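You operate a simulated robot arm through the tools that you are given. There is no shell and no other tool. Be economical: measure what you need, move in short steps, check, and stop when the job is done.

Carry out the task below with a simulated two-armed robot. There is one attempt and no reset: what you move stays moved.

Task
Test the TYPE 3 board in the clamp tester with the cover shut and the type knob to match.
Fine: one hand keeps the orange pad down while the other lays the board in.

Only the result counts: the job must be done as asked and must still hold three seconds after the hand-in. Knocking over, shifting, dropping, spilling or breaking anything else fails it. Lids that push on must go on centred and level and be pressed home; caps that screw on are set level and turned clockwise until they are tight.

Robot
Two 7-joint arms with two-finger grippers on one trunk, on a base that drives. Base frame: it is fixed to the floor where the robot stands at the start and does not move with it; the origin is under the middle of the robot, x ahead of it, y to its left, z up. Readings come in m, degrees, newtons and seconds.
The left shoulder is at the start at [0.051, 0.175, 1.177], the right one opposite. With the tool pointing down near the work surface each hand reaches from about 0.1 to 0.84 m from the robot's upright axis, wherever it stands, measured 20 degrees to its own side. Places, roughly: bed of the clamp tester [0.5, 0.6, 0.8]; clamp tester [0.5, 0.7, 0.8]; clear cover [0.6, 0.6, 0.9]; orange clamp bar [0.5, 0.6, 0.8]; orange push pad [0.4, 0.7, 0.9]; type knob [0.5, 0.7, 0.8]; yellow test button [0.4, 0.6, 0.8]. Payload 2.94 kg a hand.
The tool frame of a hand sits at the grasp point between the pads (the TCP): z along the fingers, y along the line on which they close. The tips reach 0.03 m beyond it. Largest opening 0.138 m; the body of the gripper starts 0.109 m behind the TCP.
Orientation is that of the tool frame in the base frame, as a unit quaternion [w, x, y, z]. With the fingers straight down and closing along the base's y, the tool's x points along the base's -x, its y along +y and its z along -z.

Tools
- The arms move only by the tool servo_tool. It takes "left_commands", "right_commands" or both (then of equal length, played together; a hand with none holds still); each is text: rows parted by semicolons, each of 7 numbers parted by spaces: the shift along the tool's x, y, z in m, then the turn, a rotation vector about the tool's x, y, z in degrees, then the finger opening in m, from 0 to 0.138. In form: tx ty tz ax ay az fingers; .... A call has 1 to 20 rows; each row is the pose to reach, as a shift and turn from the pose commanded when the call began, along the tool's axes at that moment. Each row takes 0.2 s and may step no farther than 0.05 m and 8.6 degrees from the row before; otherwise, or with a gripper value out of range, the whole call is refused. Where a pose cannot be reached the arm comes as near as it can. A force on the tool above 90 N (or 10 N above the force at the start of the call, whichever is more), or a blocked arm, ends the call early, and 0.2 s more pass. Each finger halts on what it meets, pressing with about 26 N; the grip force reading is that of the motor and also rises with nothing between the fingers. The clock runs only during rows and for 0.2 s after the last one: add rows that repeat a pose to give the fingers time. It gives the time, the measured TCP pose, the force on the tool (base axes), the opening and the grip force at its end, in the units of the frame above (readings bear some noise), with the torque about the TCP (base axes, N m) and any sound that the robot's microphone picked up, and new pictures: "pictures" is both (left out), scene, wrist or none (wrist: the cameras of the hands that moved).
- Cameras (640 x 400 px; columns grow to the right, rows downward): "scene" is now at [0.0969, 0.0476, 1.6429]; the picture's right is [0.69, -0.72, -0.00], its down [-0.62, -0.58, -0.53] and it looks along [0.38, 0.36, -0.85] (base axes); focal length 296 px, centre (320, 200). "left" rides on the left gripper at [0.071, -0.019, -0.146] in its tool frame; the picture's right is [0.26, 0.96, 0.00], its down [-0.85, 0.23, -0.48] and it looks along [-0.46, 0.12, 0.88] (tool axes); focal length 280 px, centre (320, 200). "right" rides on the right gripper at [0.071, 0.019, -0.146] in its tool frame; the picture's right is [-0.26, 0.97, 0.00], its down [-0.85, -0.23, -0.48] and it looks along [-0.46, -0.12, 0.88] (tool axes); focal length 280 px, centre (320, 200). There is no depth. A picture from a camera that has moved, and an enlarged one, comes with that camera's place and axes in the base frame and with its lens.
- lift_body(by): slides the trunk up (or, below 0, down) by that many m; the arms and the scene camera ride with it, the base frame stays. It gives what a move gives, with no picture.
- base_move(legs): drives the robot by 1 to 6 legs, each [ahead, turn to the left] in m and degrees, along the robot's own axes; the way and the turn of a leg run together, so that a leg with both is an arc; at most 1.5 m and 180 degrees a leg. The arms and the cameras ride along, it lands a little off, and it stops where it bumps. It gives what a move gives, and a new picture of the scene camera.
- turn_head(pan, tilt): turns the head with the scene camera to pan (to the left, within 120 degrees either way) and tilt (down, from -29 to 69), counted from straight ahead of the robot. It gives what a move gives, and a new picture of the scene camera.
- enlarge(camera, box): a new picture of the part [left, top, right, bottom] of that camera's present view, enlarged. No time passes.
- sign_off(): hands the job in; it is judged then, once.

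Work in short steps. Places have to be worked out from the pictures, the camera data and where the tool is seen: move nearer, look again, correct. Check each grasp and each placing, and mend what went wrong. You have 120 turns and 260 pictures in all, those below and enlarged ones among them. Open the grippers and draw the arms clear of the work before you hand the job in, unless the task says otherwise; then end with one line.

The tools are called after ">>>" as name(argument=value, ...) on one line, values as JSON. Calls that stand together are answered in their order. servo_tool: Moves the arms, as the interface text tells. Its arguments: {"type":"object","properties":{"left_commands":{"type":"string"},"right_commands":{"type":"string"},"pictures":{"type":"string","enum":["both","scene","wrist","none"]}},"required":[]} The other tools are called the same way: lift_body (by) slides the trunk up or down; base_move (legs) drives the base; turn_head (pan, tilt) turns the head that bears the scene camera; enlarge (camera, box) takes an enlarged picture of a part of a camera's view; sign_off () hands the job in.

At the start:

```text
time: 0.0
left_position: [0.381, 0.5104, 1.1248]
left_tcp_rot: [0.0, 0.001, 1.0, -0.001]
left_contact_force: [-0.3, -0.2, -0.8]
left_torque: [0.01, -0.01, 0.01]
left_grip_width: 0.138
left_gripper_force: 0.0
right_position: [0.5087, 0.0365, 1.2026]
right_tcp_rot: [-0.001, 0.0, 1.0, 0.0]
right_contact_force: [0.1, -0.4, -0.2]
right_torque: [-0.01, -0.04, -0.01]
right_grip_width: 0.1379
right_gripper_force: 0.0
trunk travel left (down, up): [-0.35, 0.384]
robot x, y, heading: [0.002, -0.0013, -0.3]
head pan, tilt: [43.5, 58.1]
```

scene: 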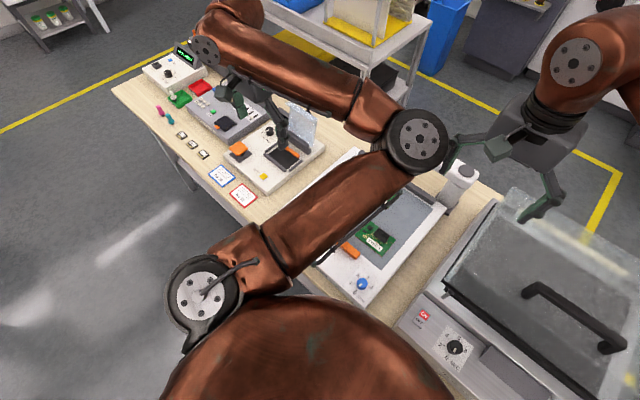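
right: 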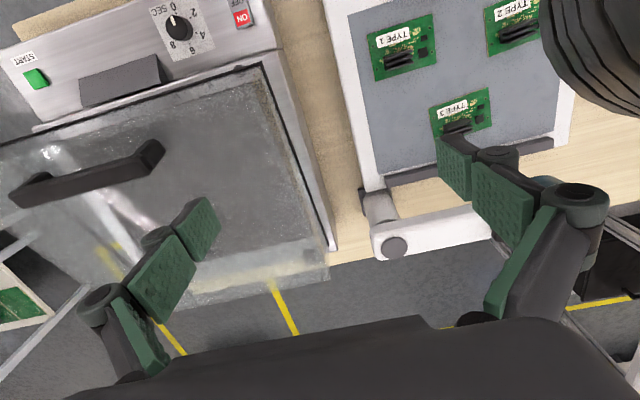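
left: 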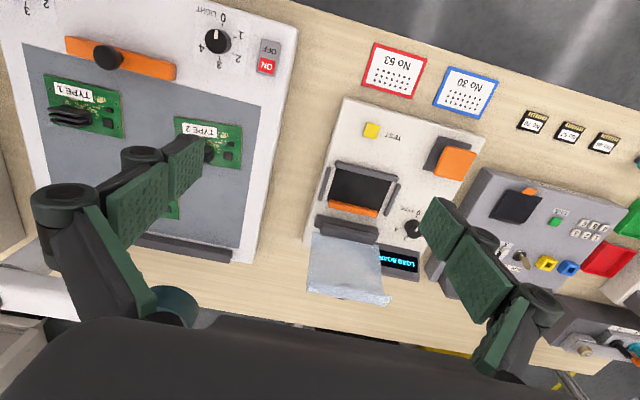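

The pictures show the clamp tester in the left camera and the boards on an inspection bed. I'll take enlarged views to read the details.

>>> enlarge(camera="left", box=[290, 90, 490, 315])

>>> enlarge(camera="right", box=[330, 0, 590, 180])

>>> enlarge(camera="scene", box=[210, 90, 350, 210])

```text
1.78 times, centred on (390, 202) of left
camera zoom: at [0.3109, 0.4927, 1.2711], right [-0.26, 0.97, 0.0], down [0.85, 0.23, 0.48], along [0.46, 0.12, -0.88], focal length 498 px, centre (196, 196)
```

zoom: 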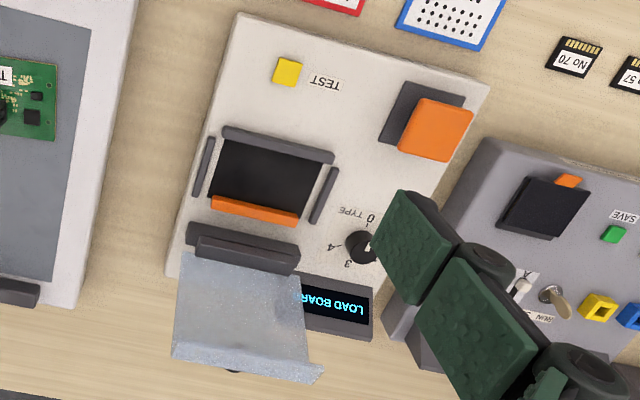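

```text
2.22 times, centred on (460, 90) of right
camera zoom: at [0.438, 0.0576, 1.3478], right [0.26, 0.97, 0.0], down [0.85, -0.23, 0.47], along [0.46, -0.12, -0.88], focal length 623 px, centre (9, 444)
```

zoom: 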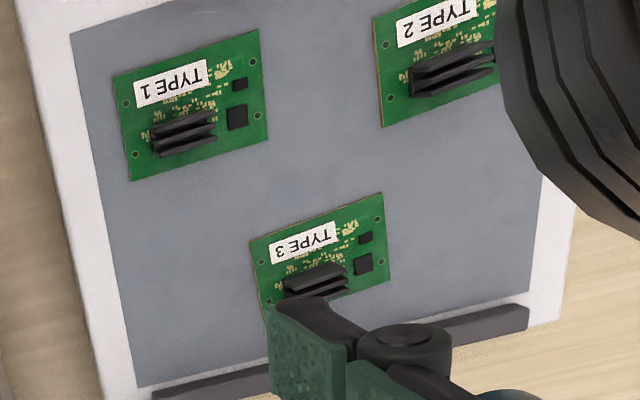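

```text
3.33 times, centred on (280, 150) of scene
camera zoom: at [0.0969, 0.0476, 1.6429], right [0.69, -0.72, 0.0], down [-0.62, -0.58, -0.53], along [0.38, 0.36, -0.85], focal length 986 px, centre (453, 367)
```

zoom: 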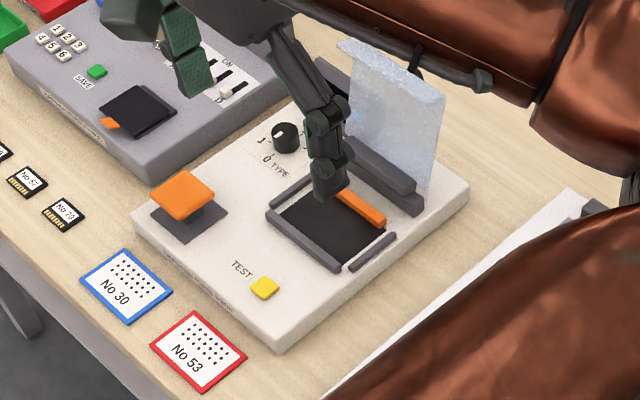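

TYPE 3 board is at about [0.62, 0.29] and the tester bed at about [0.51, 0.61], too far left for the right hand. I'll raise the trunk and sidestep about 0.4 m to the left.

>>> lift_body(by=0.12)

>>> base_move(legs=[[0, 90], [0.4, 0], [0, -90]])

```text
time: 1.5
left_position: [0.3822, 0.5102, 1.244]
left_tcp_rot: [-0.002, 0.001, 1.0, -0.001]
left_contact_force: [-0.1, -0.5, -0.6]
left_torque: [0.0, -0.01, -0.02]
left_grip_width: 0.1381
left_gripper_force: 0.0
right_position: [0.5093, 0.0378, 1.3225]
right_tcp_rot: [-0.001, 0.0, 1.0, 0.0]
right_contact_force: [0.2, 1.2, -1.0]
right_torque: [-0.01, 0.01, -0.01]
right_grip_width: 0.1382
right_gripper_force: 0.0
trunk travel left (down, up): [-0.47, 0.264]
robot x, y, heading: [-0.0015, 0.0023, -0.0]
head pan, tilt: [43.5, 58.1]
```

```text
time: 11.6
left_position: [0.3832, 0.9068, 1.2445]
left_tcp_rot: [0.0, 0.001, 1.0, 0.0]
left_contact_force: [0.3, 0.2, -0.9]
left_torque: [0.01, 0.01, -0.01]
left_grip_width: 0.1378
left_gripper_force: 0.0
right_position: [0.5117, 0.435, 1.3235]
right_tcp_rot: [0.0, -0.001, 1.0, 0.0]
right_contact_force: [0.9, -1.1, -0.5]
right_torque: [0.0, 0.02, -0.01]
right_grip_width: 0.1379
right_gripper_force: 0.0
trunk travel left (down, up): [-0.47, 0.264]
robot x, y, heading: [0.0015, 0.401, 0.1]
head pan, tilt: [43.5, 58.1]
camera scene: at [0.0545, 0.4443, 1.7631], right [0.69, -0.73, 0.0], down [-0.62, -0.58, -0.53], along [0.38, 0.36, -0.85], focal length 296 px, centre (320, 200)
```

scene: 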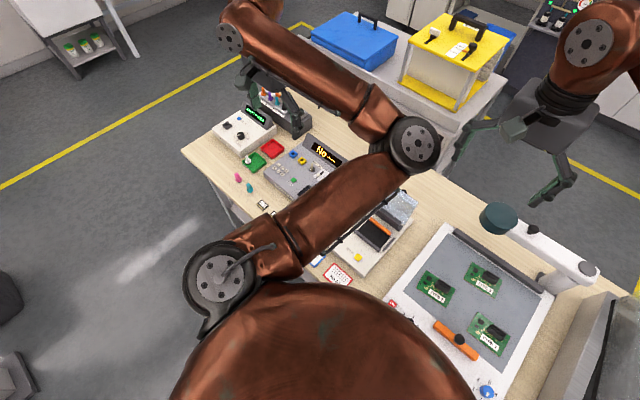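

The sidestep landed fine. Now I'll turn the head to see the tester and board between the arms.

>>> turn_head(pan=10, tilt=58)

>>> servo_tool(right_commands="0 -0.04 0.03 0 0 0 0.138; 0 -0.08 0.06 0 0 0 0.138; 0 -0.12 0.09 0 0 0 0.138; 0.0 -0.15 0.12 0 0 0 0.138", left_commands="0 -0.04 0 0 0 0 0.138; 0 -0.08 0.03 0 0 0 0.138; 0 -0.12 0.06 0 0 0 0.138; 0.0 -0.15 0.09 0 0 0 0.138")

```text
time: 12.6
left_position: [0.3849, 0.906, 1.2445]
left_tcp_rot: [0.0, 0.001, 1.0, 0.0]
left_contact_force: [-0.5, 0.6, -0.1]
left_torque: [-0.02, -0.01, 0.06]
left_grip_width: 0.1382
left_gripper_force: 0.1
right_position: [0.5126, 0.4344, 1.322]
right_tcp_rot: [-0.001, 0.001, 1.0, 0.001]
right_contact_force: [-0.5, 0.5, 0.3]
right_torque: [0.01, 0.01, 0.04]
right_grip_width: 0.1381
right_gripper_force: 0.1
trunk travel left (down, up): [-0.47, 0.264]
robot x, y, heading: [0.004, 0.3953, -0.2]
head pan, tilt: [10.0, 58.0]
camera scene: at [0.0724, 0.4091, 1.7632], right [0.17, -0.98, 0.0], down [-0.84, -0.15, -0.53], along [0.52, 0.09, -0.85], focal length 296 px, centre (320, 200)
```

scene: 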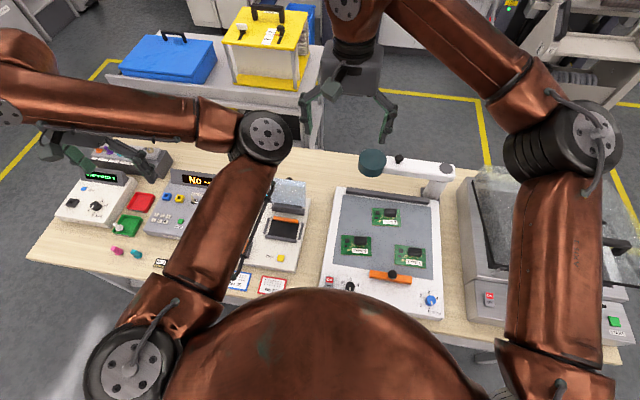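

```text
time: 13.6
left_position: [0.3848, 0.7554, 1.154]
left_tcp_rot: [0.0, 0.001, 1.0, 0.002]
left_contact_force: [-0.1, 0.0, 1.2]
left_torque: [0.07, 0.02, 0.0]
left_grip_width: 0.1381
left_gripper_force: 0.1
right_position: [0.5127, 0.2837, 1.1998]
right_tcp_rot: [-0.002, -0.001, 1.0, 0.002]
right_contact_force: [0.0, -0.9, -0.4]
right_torque: [0.08, 0.04, -0.02]
right_grip_width: 0.1379
right_gripper_force: 0.0
trunk travel left (down, up): [-0.47, 0.264]
robot x, y, heading: [0.002, 0.4002, -0.5]
head pan, tilt: [10.0, 58.0]
camera scene: at [0.0727, 0.4043, 1.7632], right [0.17, -0.98, 0.0], down [-0.84, -0.15, -0.53], along [0.52, 0.09, -0.85], focal length 296 px, centre (320, 200)
camera right: at [0.4413, 0.3019, 1.3451], right [0.26, 0.97, 0.0], down [0.85, -0.23, 0.47], along [0.46, -0.12, -0.88], focal length 280 px, centre (320, 200)
camera left: at [0.3142, 0.7373, 1.3005], right [-0.26, 0.97, 0.0], down [0.85, 0.23, 0.48], along [0.46, 0.13, -0.88], focal length 280 px, centre (320, 200)
```

scene: 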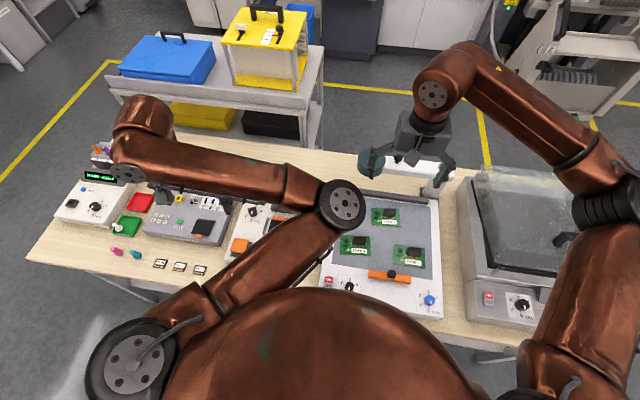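
right: 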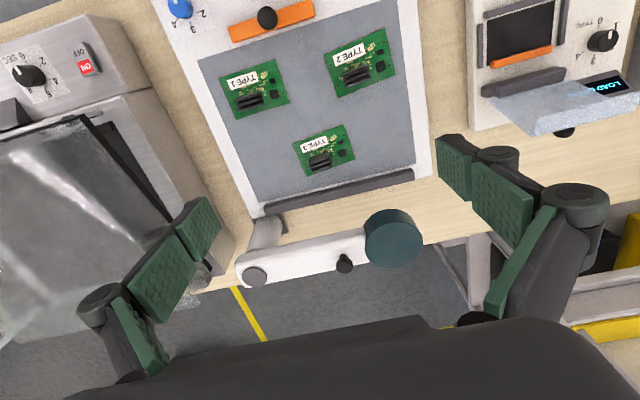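
left: 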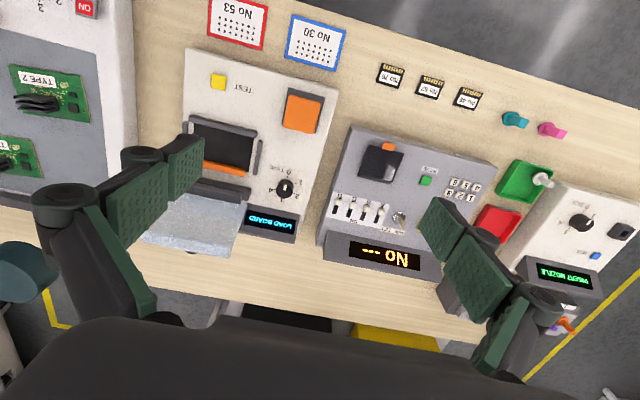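

Zoom in to measure the board, tester and lamp.

>>> enlarge(camera="right", box=[200, 40, 440, 300])

>>> enlarge(camera="left", box=[130, 40, 340, 260])

>>> enlarge(camera="scene", box=[320, 130, 480, 230])

```text
1.54 times, centred on (320, 170) of right
camera zoom: at [0.4413, 0.3019, 1.3451], right [0.26, 0.97, 0.0], down [0.85, -0.23, 0.47], along [0.46, -0.12, -0.88], focal length 431 px, centre (320, 246)
```

zoom: 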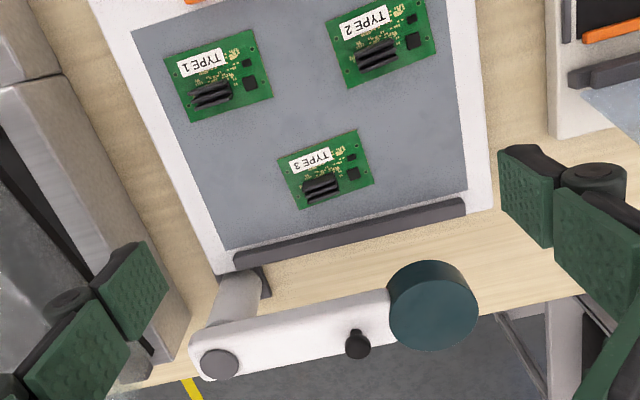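

```text
1.82 times, centred on (235, 150) of left
camera zoom: at [0.3142, 0.7373, 1.3005], right [-0.26, 0.97, 0.0], down [0.85, 0.23, 0.48], along [0.46, 0.13, -0.88], focal length 510 px, centre (474, 291)
```

zoom: 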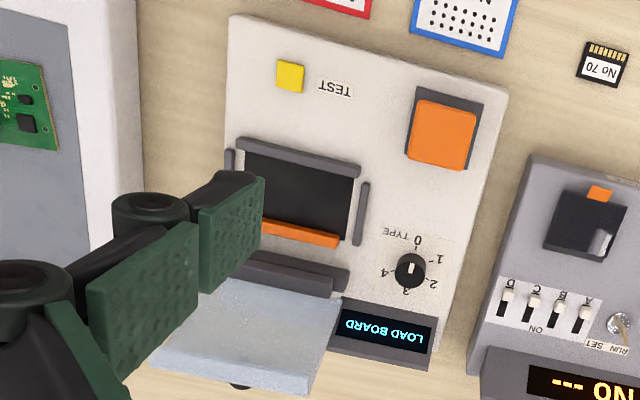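

```text
4.00 times, centred on (400, 180) of scene
camera zoom: at [0.0727, 0.4043, 1.7632], right [0.17, -0.98, 0.0], down [-0.84, -0.15, -0.53], along [0.52, 0.09, -0.85], focal length 1183 px, centre (0, 280)
```

zoom: 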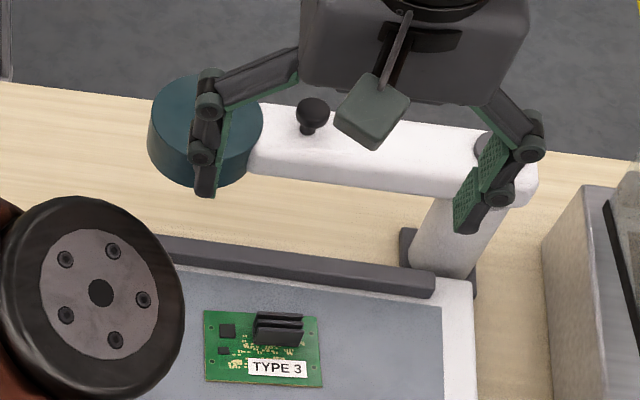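

Lamp head sits around [0.71, 0.35, 1.0], the board heatsink around [0.625, 0.25], and the knob around [0.54, 0.74]. I'll bring the left hand nearer to inspect the knob, and tilt the right hand back from the lamp while moving above the board.

>>> servo_tool(left_commands="-0.03 -0.003 0.03 0 0 0 0.138; -0.06 -0.006 0.06 0 0 0 0.138; -0.09 -0.01 0.09 0 0 0 0.138; -0.105 -0.01 0.104 0 0 0 0.138", right_commands="-0.01 -0.01 0.04 0 -5 0 0.1; -0.02 -0.02 0.08 0 -10 0 0.1; -0.03 -0.03 0.12 0 -15 0 0.08; -0.04 -0.032 0.15 0 -15 0 0.08")

```text
time: 14.6
left_position: [0.4906, 0.7498, 1.0505]
left_tcp_rot: [-0.001, 0.001, 1.0, 0.0]
left_contact_force: [0.6, -0.8, -0.3]
left_torque: [0.0, 0.01, -0.01]
left_grip_width: 0.1381
left_gripper_force: 0.1
left hand out of reach, approached as far as the arm can: row 2, 3, 4
right_position: [0.5539, 0.2525, 1.048]
right_tcp_rot: [0.131, 0.0, 0.991, 0.0]
right_contact_force: [0.4, 0.1, 0.3]
right_torque: [0.03, 0.01, 0.0]
right_grip_width: 0.0799
right_gripper_force: 0.0
trunk travel left (down, up): [-0.47, 0.264]
robot x, y, heading: [-0.0013, 0.4002, 0.0]
head pan, tilt: [10.0, 58.0]
camera scene: at [0.0736, 0.4081, 1.7631], right [0.17, -0.98, 0.0], down [-0.84, -0.15, -0.53], along [0.52, 0.09, -0.85], focal length 296 px, centre (320, 200)
camera right: at [0.447, 0.2732, 1.1709], right [0.25, 0.97, 0.07], down [0.7, -0.23, 0.68], along [0.67, -0.12, -0.73], focal length 280 px, centre (320, 200)
camera left: at [0.42, 0.7328, 1.197], right [-0.26, 0.97, 0.0], down [0.85, 0.23, 0.47], along [0.46, 0.12, -0.88], focal length 280 px, centre (320, 200)
```

scene: 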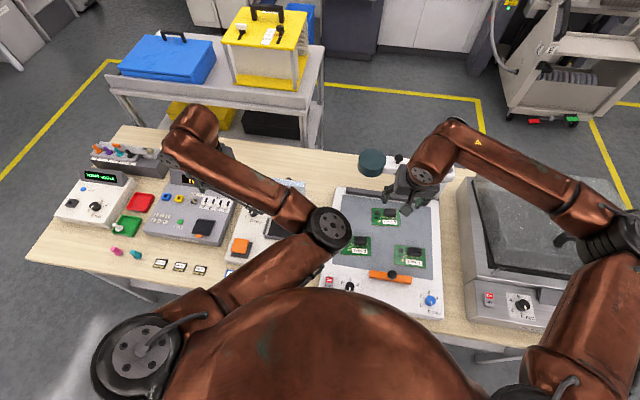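
right: 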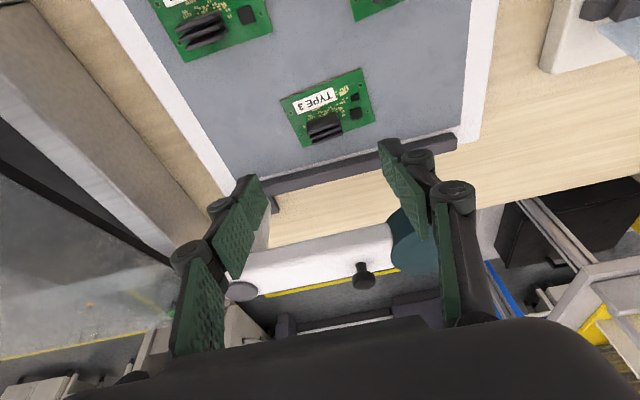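
left: 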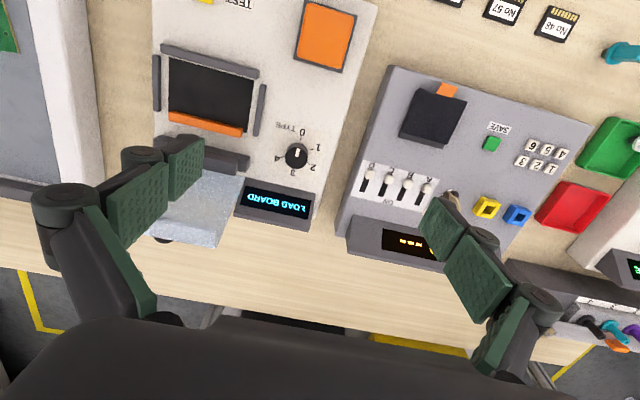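

The left hand reported the edge of its joints. I'll raise both hands a bit relative to the trunk, then lower the trunk for a better posture.

>>> servo_tool(left_commands="0 0 -0.05 0 0 0 0.138; 0 0 -0.1 0 0 0 0.138; 0 0 -0.12 0 0 0 0.138", right_commands="0 0 -0.05 0 0 0 0.08; 0 0 -0.09 0 0 0 0.08; 0 0 -0.09 0 0 0 0.08", pictures="none")

>>> lift_body(by=-0.12)

>>> enlarge(camera="left", box=[130, 0, 380, 260])

```text
time: 15.4
left_position: [0.4899, 0.7492, 1.1705]
left_tcp_rot: [-0.001, 0.001, 1.0, 0.0]
left_contact_force: [-0.3, -0.6, -0.2]
left_torque: [0.03, 0.01, 0.03]
left_grip_width: 0.1376
left_gripper_force: 0.0
right_position: [0.5321, 0.2516, 1.1376]
right_tcp_rot: [0.13, 0.0, 0.992, 0.001]
right_contact_force: [-0.1, 0.4, -0.3]
right_torque: [0.03, 0.05, 0.0]
right_grip_width: 0.0799
right_gripper_force: 0.1
trunk travel left (down, up): [-0.47, 0.264]
robot x, y, heading: [0.0016, 0.3997, -0.1]
head pan, tilt: [10.0, 58.0]
```

```text
time: 16.9
left_position: [0.4897, 0.7498, 1.0517]
left_tcp_rot: [0.0, 0.002, 1.0, 0.0]
left_contact_force: [0.4, 0.0, 0.6]
left_torque: [0.01, -0.01, 0.03]
left_grip_width: 0.1379
left_gripper_force: 0.0
right_position: [0.5274, 0.2523, 1.02]
right_tcp_rot: [0.13, 0.0, 0.991, 0.0]
right_contact_force: [-1.1, -1.2, 0.3]
right_torque: [-0.02, -0.01, 0.04]
right_grip_width: 0.0798
right_gripper_force: 0.1
trunk travel left (down, up): [-0.35, 0.384]
robot x, y, heading: [0.0011, 0.398, -0.1]
head pan, tilt: [10.0, 58.0]
```

```text
1.54 times, centred on (255, 130) of left
camera zoom: at [0.4189, 0.7323, 1.1982], right [-0.26, 0.97, 0.0], down [0.85, 0.23, 0.48], along [0.46, 0.12, -0.88], focal length 431 px, centre (420, 308)
```

zoom: 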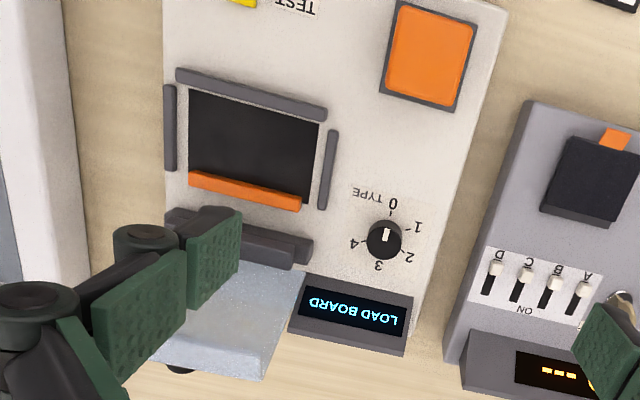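

Pointer is at 0; labels are 60° apart with 3 opposite 0, so the knob needs 180° clockwise. Knob top is about [0.544, 0.734, 0.848]; descend above it and check.

>>> servo_tool(left_commands="-0.03 -0.01 0.02 0 0 0 0.1; -0.054 -0.016 0.05 0 0 0 0.06; -0.054 -0.016 0.09 0 0 0 0.06; -0.054 -0.016 0.125 0 0 0 0.06; -0.054 -0.016 0.125 0 0 0 0.06", pictures="both")

```text
time: 18.1
left_position: [0.5437, 0.7327, 0.9276]
left_tcp_rot: [0.0, 0.001, 1.0, 0.0]
left_contact_force: [0.4, 0.2, 0.1]
left_torque: [0.0, 0.0, -0.02]
left_grip_width: 0.0597
left_gripper_force: 0.1
right_position: [0.5267, 0.2529, 1.0203]
right_tcp_rot: [0.13, 0.0, 0.992, 0.001]
right_contact_force: [-0.2, 0.4, -0.3]
right_torque: [-0.03, -0.05, 0.04]
right_grip_width: 0.0801
right_gripper_force: 0.0
trunk travel left (down, up): [-0.35, 0.384]
robot x, y, heading: [0.0008, 0.3942, -0.1]
head pan, tilt: [10.0, 58.0]
camera scene: at [0.1171, 0.4082, 1.643], right [0.17, -0.98, 0.0], down [-0.84, -0.15, -0.53], along [0.52, 0.09, -0.85], focal length 296 px, centre (320, 200)
camera left: at [0.4731, 0.7161, 1.0738], right [-0.26, 0.97, 0.0], down [0.85, 0.23, 0.48], along [0.46, 0.12, -0.88], focal length 280 px, centre (320, 200)
```

scene: 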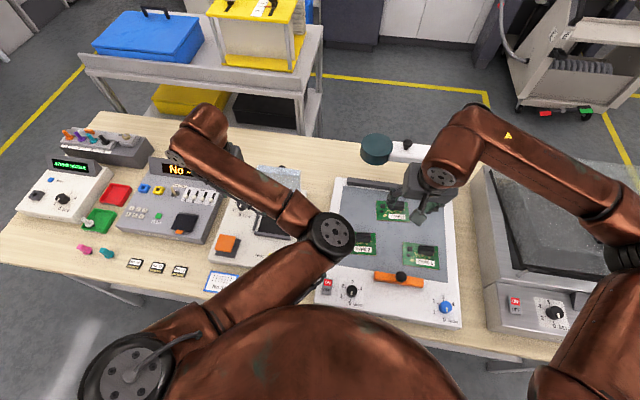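
left: 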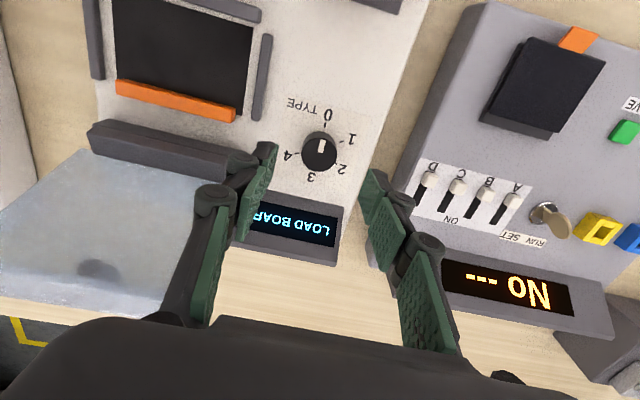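

The knob is centred between the fingers. Descend and close on it.

>>> servo_tool(left_commands="-0.001 0.002 0.04 0 0 0 0.06; -0.001 0.002 0.067 0 0 0 0.06; -0.001 0.002 0.067 0 0 0 0.02; -0.001 0.002 0.067 0 0 0 0.02; -0.001 0.002 0.067 0 0 0 0.02", pictures="wrist")

```text
time: 19.3
left_position: [0.5456, 0.7334, 0.8604]
left_tcp_rot: [0.0, 0.002, 1.0, -0.001]
left_contact_force: [-0.4, -10.1, -1.5]
left_torque: [-0.33, -0.33, -0.01]
left_grip_width: 0.0292
left_gripper_force: 33.2
right_position: [0.5278, 0.2514, 1.0194]
right_tcp_rot: [0.129, 0.0, 0.992, 0.001]
right_contact_force: [-0.4, 0.1, 0.4]
right_torque: [0.01, 0.07, 0.01]
right_grip_width: 0.0803
right_gripper_force: 0.1
trunk travel left (down, up): [-0.35, 0.384]
robot x, y, heading: [0.0043, 0.3971, -0.4]
head pan, tilt: [10.0, 58.0]
camera left: at [0.4765, 0.7171, 1.0069], right [-0.26, 0.97, 0.0], down [0.85, 0.23, 0.47], along [0.46, 0.12, -0.88], focal length 280 px, centre (320, 200)
```

left: 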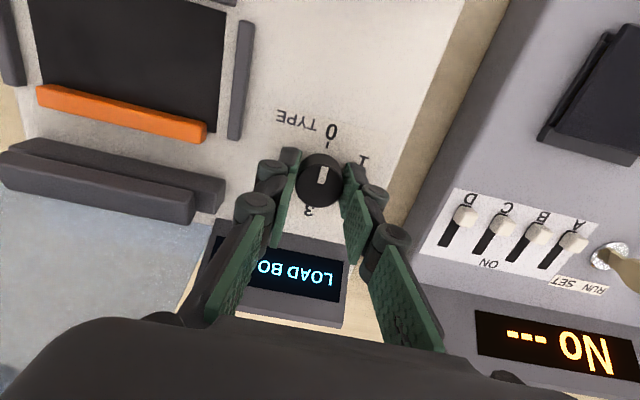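

Gripped (29 mm). Rotate 90° clockwise from above.

>>> servo_tool(left_commands="0 -0.002 0 0 0 8 0.02; 0 -0.002 0 0 0 16 0.02; 0 -0.002 0 0 0 24 0.02; 0 -0.002 0 0 0 32 0.02; 0 -0.002 0 0 0 40 0.02; 0 -0.002 0 0 0 48 0.02; 0 -0.002 0 0 0 56 0.02; 0 -0.002 0 0 0 64 0.02; 0 -0.002 0 0 0 72 0.02; 0 -0.002 0 0 0 80 0.02; 0 -0.002 0 0 0 88 0.02; 0 -0.002 0 0 0 94 0.02", pictures="wrist")

```text
time: 21.9
left_position: [0.5482, 0.7344, 0.8597]
left_tcp_rot: [0.0, 0.734, 0.68, 0.004]
left_contact_force: [30.0, 17.6, 20.4]
left_torque: [-0.27, -0.86, 0.07]
left_grip_width: 0.0291
left_gripper_force: 44.8
right_position: [0.5293, 0.2531, 1.0189]
right_tcp_rot: [0.129, 0.0, 0.992, 0.0]
right_contact_force: [-0.5, 0.1, -0.5]
right_torque: [-0.01, 0.01, 0.03]
right_grip_width: 0.0798
right_gripper_force: 0.0
trunk travel left (down, up): [-0.35, 0.384]
robot x, y, heading: [0.0015, 0.3987, 0.0]
head pan, tilt: [10.0, 58.0]
camera left: at [0.5338, 0.8085, 1.0069], right [0.98, 0.19, 0.01], down [0.16, -0.87, 0.47], along [0.09, -0.46, -0.88], focal length 280 px, centre (320, 200)
```

left: 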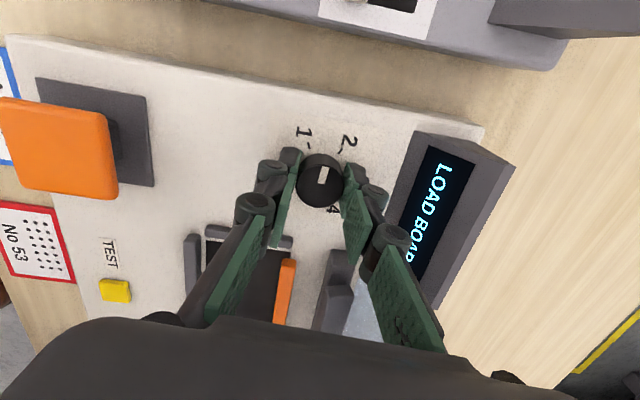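

Pointer moved to halfway between 1 and 2 as expected. Release, lift, turn back and regrasp.

>>> servo_tool(left_commands="0.0015 0.003 0 0 0 0 0.06; 0.0015 0.003 0 0 0 0 0.06; 0.0015 0.003 -0.04 0 0 0 0.06; 0.0015 0.003 -0.04 0 0 -8 0.06; 0.0015 0.003 -0.04 0 0 -16 0.06; 0.0015 0.003 -0.04 0 0 -24 0.06; 0.0015 0.003 -0.04 0 0 -32 0.06; 0.0015 0.003 -0.04 0 0 -40 0.06; 0.0015 0.003 -0.04 0 0 -48 0.06; 0.0015 0.003 -0.04 0 0 -56 0.06; 0.0015 0.003 -0.04 0 0 -64 0.06; 0.0015 0.003 -0.04 0 0 -72 0.06; 0.0015 0.003 -0.04 0 0 -80 0.06; 0.0015 0.003 -0.04 0 0 -88 0.06; 0.0015 0.003 0 0 0 -94 0.06; 0.0015 0.003 0 0 0 -94 0.02; 0.0015 0.003 0 0 0 -94 0.02; 0.0015 0.003 0 0 0 -94 0.02", pictures="wrist")

```text
time: 25.7
left_position: [0.5476, 0.7347, 0.859]
left_tcp_rot: [0.0, 0.001, 1.0, 0.0]
left_contact_force: [2.8, -3.3, 8.2]
left_torque: [-0.03, -0.24, 0.03]
left_grip_width: 0.0294
left_gripper_force: 31.2
right_position: [0.5278, 0.2519, 1.0196]
right_tcp_rot: [0.131, -0.001, 0.991, 0.001]
right_contact_force: [0.1, -0.1, -0.1]
right_torque: [0.03, 0.01, 0.0]
right_grip_width: 0.0799
right_gripper_force: 0.0
trunk travel left (down, up): [-0.35, 0.384]
robot x, y, heading: [0.0003, 0.4019, 0.3]
head pan, tilt: [10.0, 58.0]
camera left: at [0.4787, 0.7165, 1.006], right [-0.26, 0.97, 0.0], down [0.85, 0.23, 0.48], along [0.46, 0.12, -0.88], focal length 280 px, centre (320, 200)
```

left: 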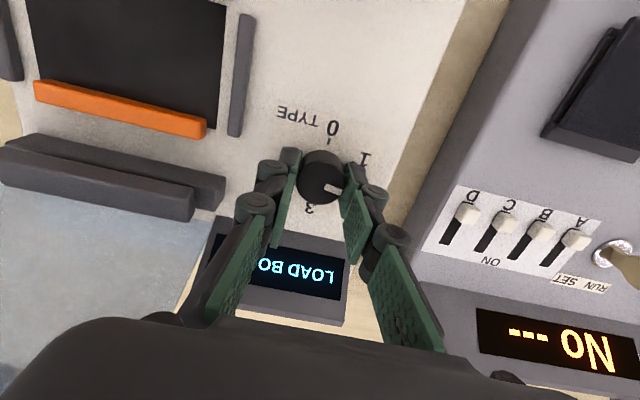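

Good grip again. Turn another ~88° and check the pointer against 3.

>>> servo_tool(left_commands="0 0 0 0 0 8 0.02; 0 0 0 0 0 16 0.02; 0 0 0 0 0 24 0.02; 0 0 0 0 0 32 0.02; 0 0 0 0 0 40 0.02; 0 0 0 0 0 48 0.02; 0 0 0 0 0 56 0.02; 0 0 0 0 0 64 0.02; 0 0 0 0 0 72 0.02; 0 0 0 0 0 80 0.02; 0 0 0 0 0 88 0.02", pictures="wrist")

>>> enlarge(camera="left", box=[240, 100, 400, 240])

```text
time: 28.1
left_position: [0.5485, 0.7322, 0.8612]
left_tcp_rot: [-0.001, 0.696, 0.718, 0.001]
left_contact_force: [9.7, -11.2, 15.9]
left_torque: [-0.39, -0.31, 0.05]
left_grip_width: 0.0288
left_gripper_force: 45.0
right_position: [0.5276, 0.2515, 1.0207]
right_tcp_rot: [0.131, -0.001, 0.991, 0.001]
right_contact_force: [0.4, -0.8, 0.6]
right_torque: [0.01, 0.0, -0.02]
right_grip_width: 0.0802
right_gripper_force: 0.1
trunk travel left (down, up): [-0.35, 0.384]
robot x, y, heading: [0.0042, 0.397, 0.2]
head pan, tilt: [10.0, 58.0]
camera left: at [0.5273, 0.8045, 1.0062], right [0.96, 0.29, 0.0], down [0.25, -0.84, 0.47], along [0.14, -0.45, -0.88], focal length 280 px, centre (320, 200)
```

left: 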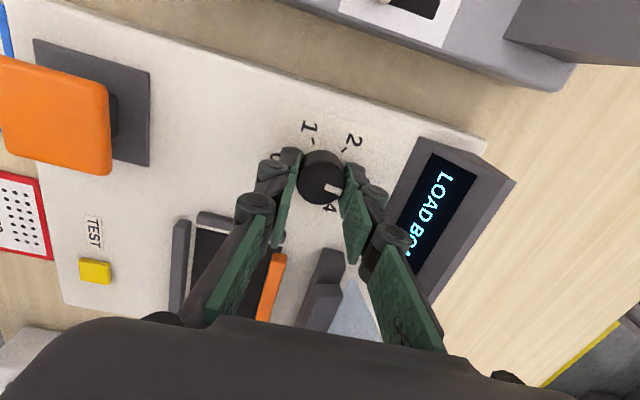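

```text
2.86 times, centred on (320, 170) of left
camera zoom: at [0.5273, 0.8045, 1.0062], right [0.96, 0.29, 0.0], down [0.25, -0.84, 0.47], along [0.14, -0.45, -0.88], focal length 801 px, centre (320, 286)
```

zoom: 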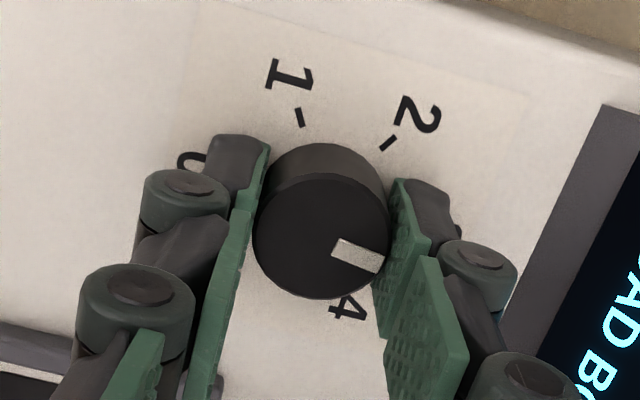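

The pointer seems near +x (3). Release, lift, rotate back and look.

>>> servo_tool(left_commands="0 0 0 0 0 0 0.07; 0 0 0 0 0 0 0.07; 0 0 -0.04 0 0 0 0.07; 0 0 -0.07 0 0 -8 0.07; 0 0 -0.07 0 0 -16 0.07; 0 0 -0.07 0 0 -24 0.07; 0 0 -0.07 0 0 -32 0.07; 0 0 -0.07 0 0 -40 0.07; 0 0 -0.07 0 0 -48 0.07; 0 0 -0.07 0 0 -56 0.07; 0 0 -0.07 0 0 -64 0.07; 0 0 -0.07 0 0 -72 0.07; 0 0 -0.07 0 0 -80 0.07; 0 0 -0.07 0 0 -88 0.07", pictures="wrist")

>>> enlarge(camera="left", box=[240, 80, 400, 260])

```text
time: 31.1
left_position: [0.5479, 0.7349, 0.9288]
left_tcp_rot: [0.0, -0.001, 1.0, 0.001]
left_contact_force: [-0.2, -0.2, 0.1]
left_torque: [0.0, -0.01, 0.03]
left_grip_width: 0.0702
left_gripper_force: 0.0
right_position: [0.5289, 0.2529, 1.0192]
right_tcp_rot: [0.13, 0.0, 0.992, 0.0]
right_contact_force: [0.0, 0.4, 0.0]
right_torque: [0.0, 0.03, 0.0]
right_grip_width: 0.0802
right_gripper_force: 0.0
trunk travel left (down, up): [-0.35, 0.384]
robot x, y, heading: [0.0026, 0.3975, 0.3]
head pan, tilt: [10.0, 58.0]
camera left: at [0.4777, 0.7176, 1.0754], right [-0.26, 0.96, 0.0], down [0.85, 0.23, 0.48], along [0.46, 0.13, -0.88], focal length 280 px, centre (320, 200)
```

left: 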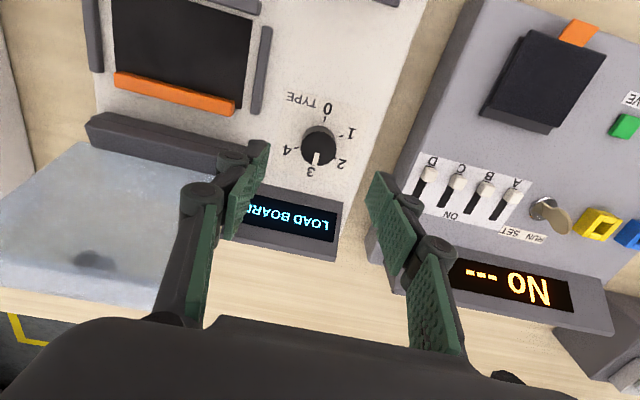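

```text
2.22 times, centred on (320, 170) of left
camera zoom: at [0.4777, 0.7176, 1.0754], right [-0.26, 0.96, 0.0], down [0.85, 0.23, 0.48], along [0.46, 0.13, -0.88], focal length 623 px, centre (320, 267)
```

zoom: 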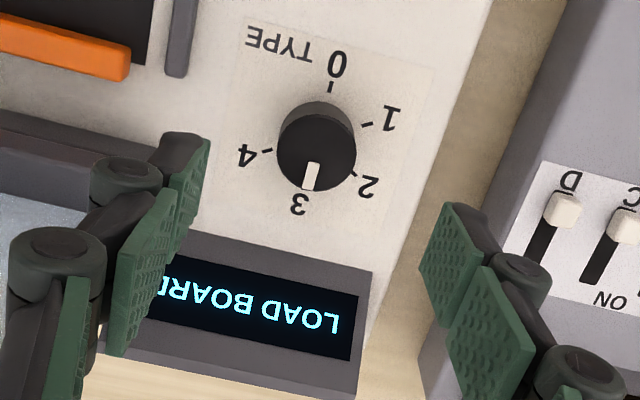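

Knob is exactly on 3. Next, the left hand moves up above the pad and the right hand approaches the TYPE 3 heatsink.

>>> servo_tool(left_commands="0 0 -0.045 0 0 0 0.07; 0.045 0 -0.06 0 0 0 0.05; 0.09 0 -0.07 0 0 0 0.02; 0.138 0 -0.07 0 0 0 0.0; 0.138 0 -0.07 0 0 0 0.0", right_commands="-0.01 0 0.025 -0.5 0 -2 0.08; -0.02 0 0.05 -1 0 -4 0.08; -0.035 0 0.08 -1.55 0 -5.8 0.08; -0.046 0 0.105 -1.55 0 -5.8 0.08; -0.046 0 0.105 -1.55 0 -5.8 0.08")

>>> enlarge(camera="right", box=[200, 0, 440, 200])

```text
time: 32.3
left_position: [0.4077, 0.7531, 1.0069]
left_tcp_rot: [0.004, -0.017, 1.0, -0.002]
left_contact_force: [0.4, 0.4, -1.0]
left_torque: [0.02, -0.04, -0.01]
left_grip_width: 0.0001
left_gripper_force: 12.4
left hand out of reach, approached as far as the arm can: row 3, 4, 5
right_position: [0.6007, 0.2525, 0.9308]
right_tcp_rot: [0.13, -0.052, 0.99, 0.007]
right_contact_force: [0.1, 0.2, -0.3]
right_torque: [0.08, 0.01, 0.01]
right_grip_width: 0.0799
right_gripper_force: 0.2
trunk travel left (down, up): [-0.35, 0.384]
robot x, y, heading: [0.0015, 0.3957, -0.1]
head pan, tilt: [10.0, 58.0]
camera scene: at [0.1158, 0.4071, 1.6433], right [0.17, -0.98, 0.0], down [-0.83, -0.15, -0.53], along [0.52, 0.09, -0.85], focal length 296 px, centre (320, 200)
camera right: at [0.4927, 0.26, 1.0525], right [0.15, 0.99, 0.07], down [0.72, -0.16, 0.68], along [0.68, -0.05, -0.73], focal length 280 px, centre (320, 200)
camera left: at [0.3381, 0.7344, 1.1531], right [-0.29, 0.96, -0.01], down [0.84, 0.26, 0.48], along [0.46, 0.14, -0.88], focal length 280 px, centre (320, 200)
```

scene: 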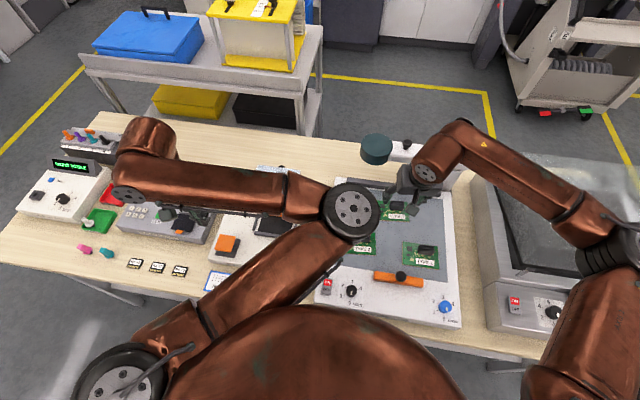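
right: 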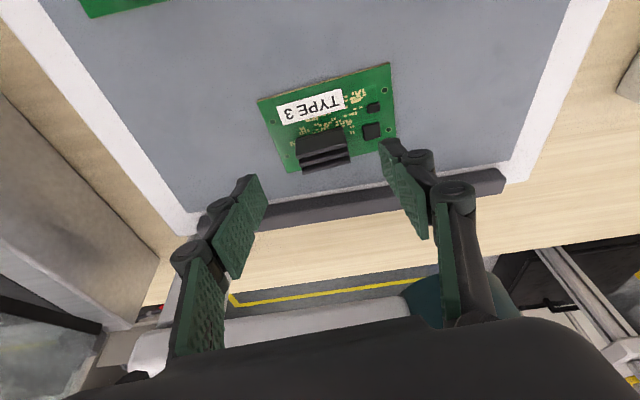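
left: 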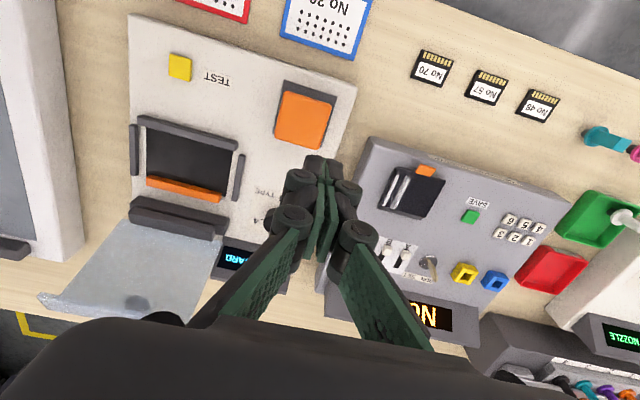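

```text
2.00 times, centred on (320, 100) of right
camera zoom: at [0.4927, 0.26, 1.0525], right [0.15, 0.99, 0.07], down [0.72, -0.16, 0.68], along [0.68, -0.05, -0.73], focal length 561 px, centre (320, 400)
```

zoom: 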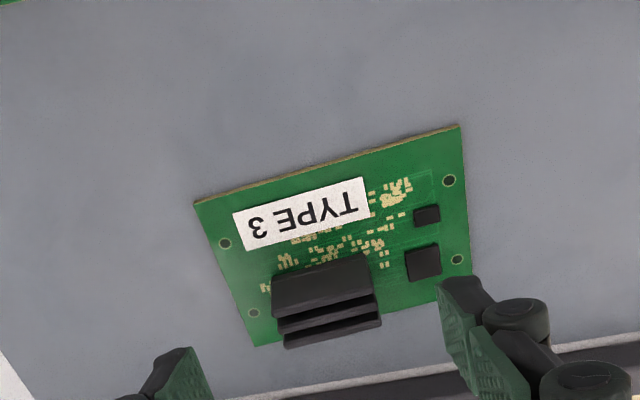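

Triangulating gives board surface z≈0.84, heatsink centre about [0.617, 0.258]. Descend most of the way and check.

>>> servo_tool(right_commands="0.001 0.004 0.015 0 0 0 0.08; 0.0017 0.0043 0.03 0 0 0 0.08; 0.0017 0.0043 0.035 0 0 0 0.08", pictures="wrist")

```text
time: 33.1
left_position: [0.4091, 0.7542, 1.0066]
left_tcp_rot: [0.003, -0.016, 1.0, -0.002]
left_contact_force: [-1.3, 0.7, -0.2]
left_torque: [0.0, -0.03, 0.0]
left_grip_width: 0.0
left_gripper_force: 26.1
right_position: [0.6068, 0.2574, 0.895]
right_tcp_rot: [0.13, -0.052, 0.99, 0.008]
right_contact_force: [-1.1, 0.7, -0.1]
right_torque: [-0.02, 0.02, 0.03]
right_grip_width: 0.0801
right_gripper_force: 0.1
trunk travel left (down, up): [-0.35, 0.384]
robot x, y, heading: [0.0015, 0.3921, 0.0]
head pan, tilt: [10.0, 58.0]
camera right: at [0.4987, 0.266, 1.017], right [0.15, 0.99, 0.07], down [0.72, -0.16, 0.68], along [0.68, -0.05, -0.73], focal length 280 px, centre (320, 200)
```

right: 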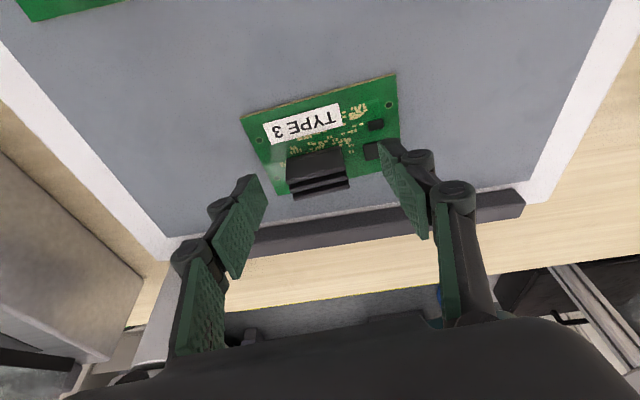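

Alignment good; final descent with a small forward correction, then close on the fins.

>>> servo_tool(right_commands="-0.002 0 0.008 0 0 0 0.08; -0.003 0 0.016 0 0 0 0.08; -0.003 0 0.016 0 0 0 0.05; -0.003 0 0.016 0 0 0 0.02; -0.003 0 0.016 0 0 0 0.02; -0.003 0 0.016 0 0 0 0.02", pictures="wrist")

```text
time: 34.5
left_position: [0.4096, 0.7539, 1.0055]
left_tcp_rot: [0.002, -0.016, 1.0, -0.003]
left_contact_force: [-0.5, 0.1, 0.3]
left_torque: [-0.01, -0.01, -0.02]
left_grip_width: 0.0002
left_gripper_force: 26.4
right_position: [0.6139, 0.2596, 0.8815]
right_tcp_rot: [0.13, -0.052, 0.99, 0.008]
right_contact_force: [1.3, -1.0, 4.0]
right_torque: [-0.08, -0.01, -0.04]
right_grip_width: 0.0392
right_gripper_force: 25.8
trunk travel left (down, up): [-0.35, 0.384]
robot x, y, heading: [0.0046, 0.3978, -0.0]
head pan, tilt: [10.0, 58.0]
camera right: at [0.5058, 0.2668, 1.0027], right [0.15, 0.99, 0.07], down [0.72, -0.16, 0.68], along [0.68, -0.05, -0.73], focal length 280 px, centre (320, 200)
```

right: 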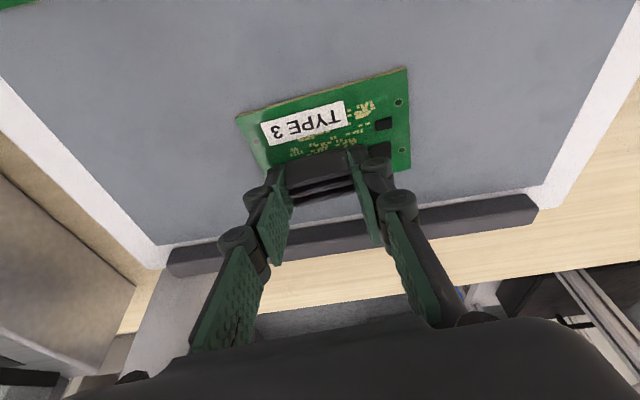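

Heatsink held at 39 mm. Lift slightly, then draw back from the lamp while rising.

>>> servo_tool(right_commands="-0.0052 0 -0.0193 0 0 0 0.02; -0.0104 0 -0.0386 0 0 0 0.02; 0.011 0 -0.064 0 0 0 0.02; 0.034 0 -0.09 0 0 0 0.02; 0.056 0 -0.115 0 0 0 0.02")

>>> enlarge(camera="right", box=[200, 20, 440, 200])

```text
time: 35.7
left_position: [0.409, 0.7546, 1.0063]
left_tcp_rot: [0.003, -0.016, 1.0, -0.003]
left_contact_force: [-0.3, 0.3, -0.2]
left_torque: [0.01, -0.06, 0.0]
left_grip_width: 0.0
left_gripper_force: 25.8
right_position: [0.5288, 0.2487, 0.9772]
right_tcp_rot: [0.131, -0.052, 0.99, 0.006]
right_contact_force: [-0.1, -0.1, -1.3]
right_torque: [0.01, -0.01, 0.0]
right_grip_width: 0.0392
right_gripper_force: 25.8
trunk travel left (down, up): [-0.35, 0.384]
robot x, y, heading: [0.0041, 0.3967, 0.1]
head pan, tilt: [10.0, 58.0]
camera scene: at [0.1164, 0.4082, 1.6431], right [0.17, -0.98, 0.0], down [-0.84, -0.15, -0.53], along [0.52, 0.09, -0.85], focal length 296 px, centre (320, 200)
camera right: at [0.421, 0.2579, 1.0992], right [0.15, 0.99, 0.07], down [0.72, -0.16, 0.68], along [0.68, -0.05, -0.73], focal length 280 px, centre (320, 200)
```

scene: 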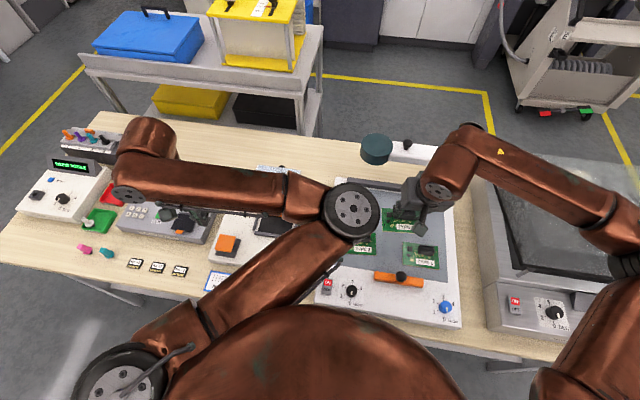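
right: 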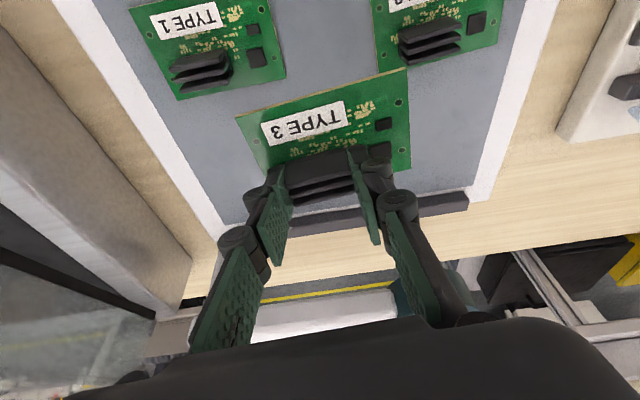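

```text
2.22 times, centred on (320, 110) of right
camera zoom: at [0.421, 0.2579, 1.0992], right [0.15, 0.99, 0.07], down [0.72, -0.16, 0.68], along [0.68, -0.05, -0.73], focal length 623 px, centre (320, 400)
```

zoom: 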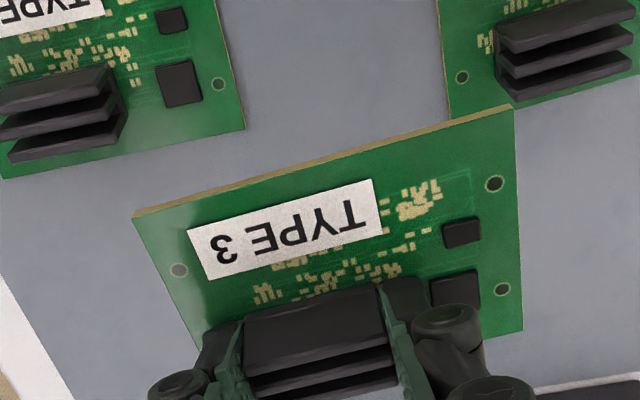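

Board held level. Now measure the tester bed precisely with the left camera.

>>> enlarge(camera="left", box=[110, 30, 370, 250])

```text
1.82 times, centred on (240, 140) of left
camera zoom: at [0.3388, 0.7353, 1.1524], right [-0.29, 0.96, -0.01], down [0.84, 0.26, 0.48], along [0.46, 0.14, -0.88], focal length 510 px, centre (466, 309)
```

zoom: 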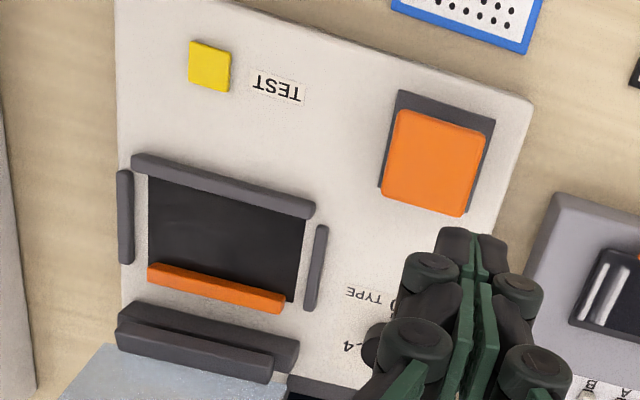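

Bed near edge about x=0.474, centre y≈0.614, yaw ~1°. Lower the left closed fingers to just above the push pad.

>>> servo_tool(left_commands="0.001 0 0.03 0 0 0 0; 0.003 0 0.06 0 0 0 0; 0.004 0 0.08 0 0 0 0; 0.004 0 0.08 0 0 0 0")

```text
time: 36.7
left_position: [0.4023, 0.7456, 0.9186]
left_tcp_rot: [-0.004, -0.011, 1.0, 0.004]
left_contact_force: [-1.3, -0.7, 0.1]
left_torque: [-0.01, 0.02, 0.01]
left_grip_width: 0.0
left_gripper_force: 26.1
left hand out of reach, approached as far as the arm can: row 2, 3, 4
right_position: [0.5288, 0.2512, 0.9764]
right_tcp_rot: [0.131, -0.053, 0.99, 0.008]
right_contact_force: [-0.3, 0.8, -1.3]
right_torque: [-0.06, 0.0, 0.02]
right_grip_width: 0.0393
right_gripper_force: 26.1
trunk travel left (down, up): [-0.35, 0.384]
robot x, y, heading: [0.0036, 0.4004, -0.1]
head pan, tilt: [10.0, 58.0]
camera scene: at [0.1167, 0.4103, 1.6431], right [0.17, -0.98, 0.0], down [-0.84, -0.15, -0.53], along [0.52, 0.09, -0.85], focal length 296 px, centre (320, 200)
camera left: at [0.3333, 0.7263, 1.066], right [-0.28, 0.96, 0.01], down [0.85, 0.25, 0.47], along [0.45, 0.14, -0.88], focal length 280 px, centre (320, 200)
```

scene: 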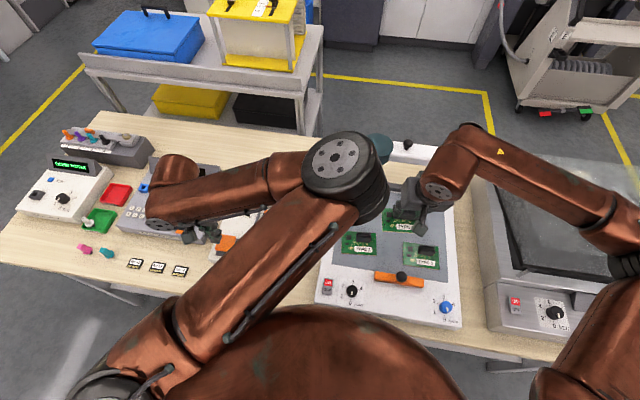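
left: 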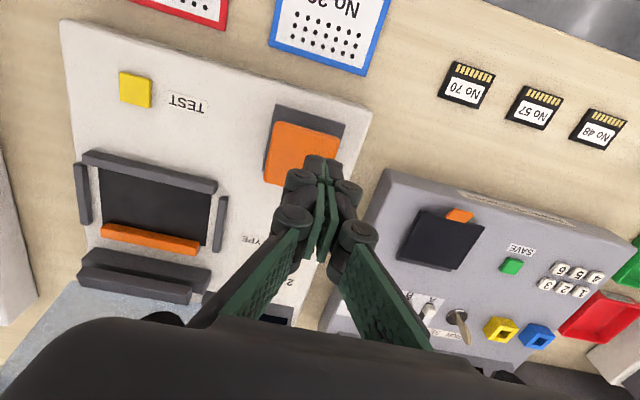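

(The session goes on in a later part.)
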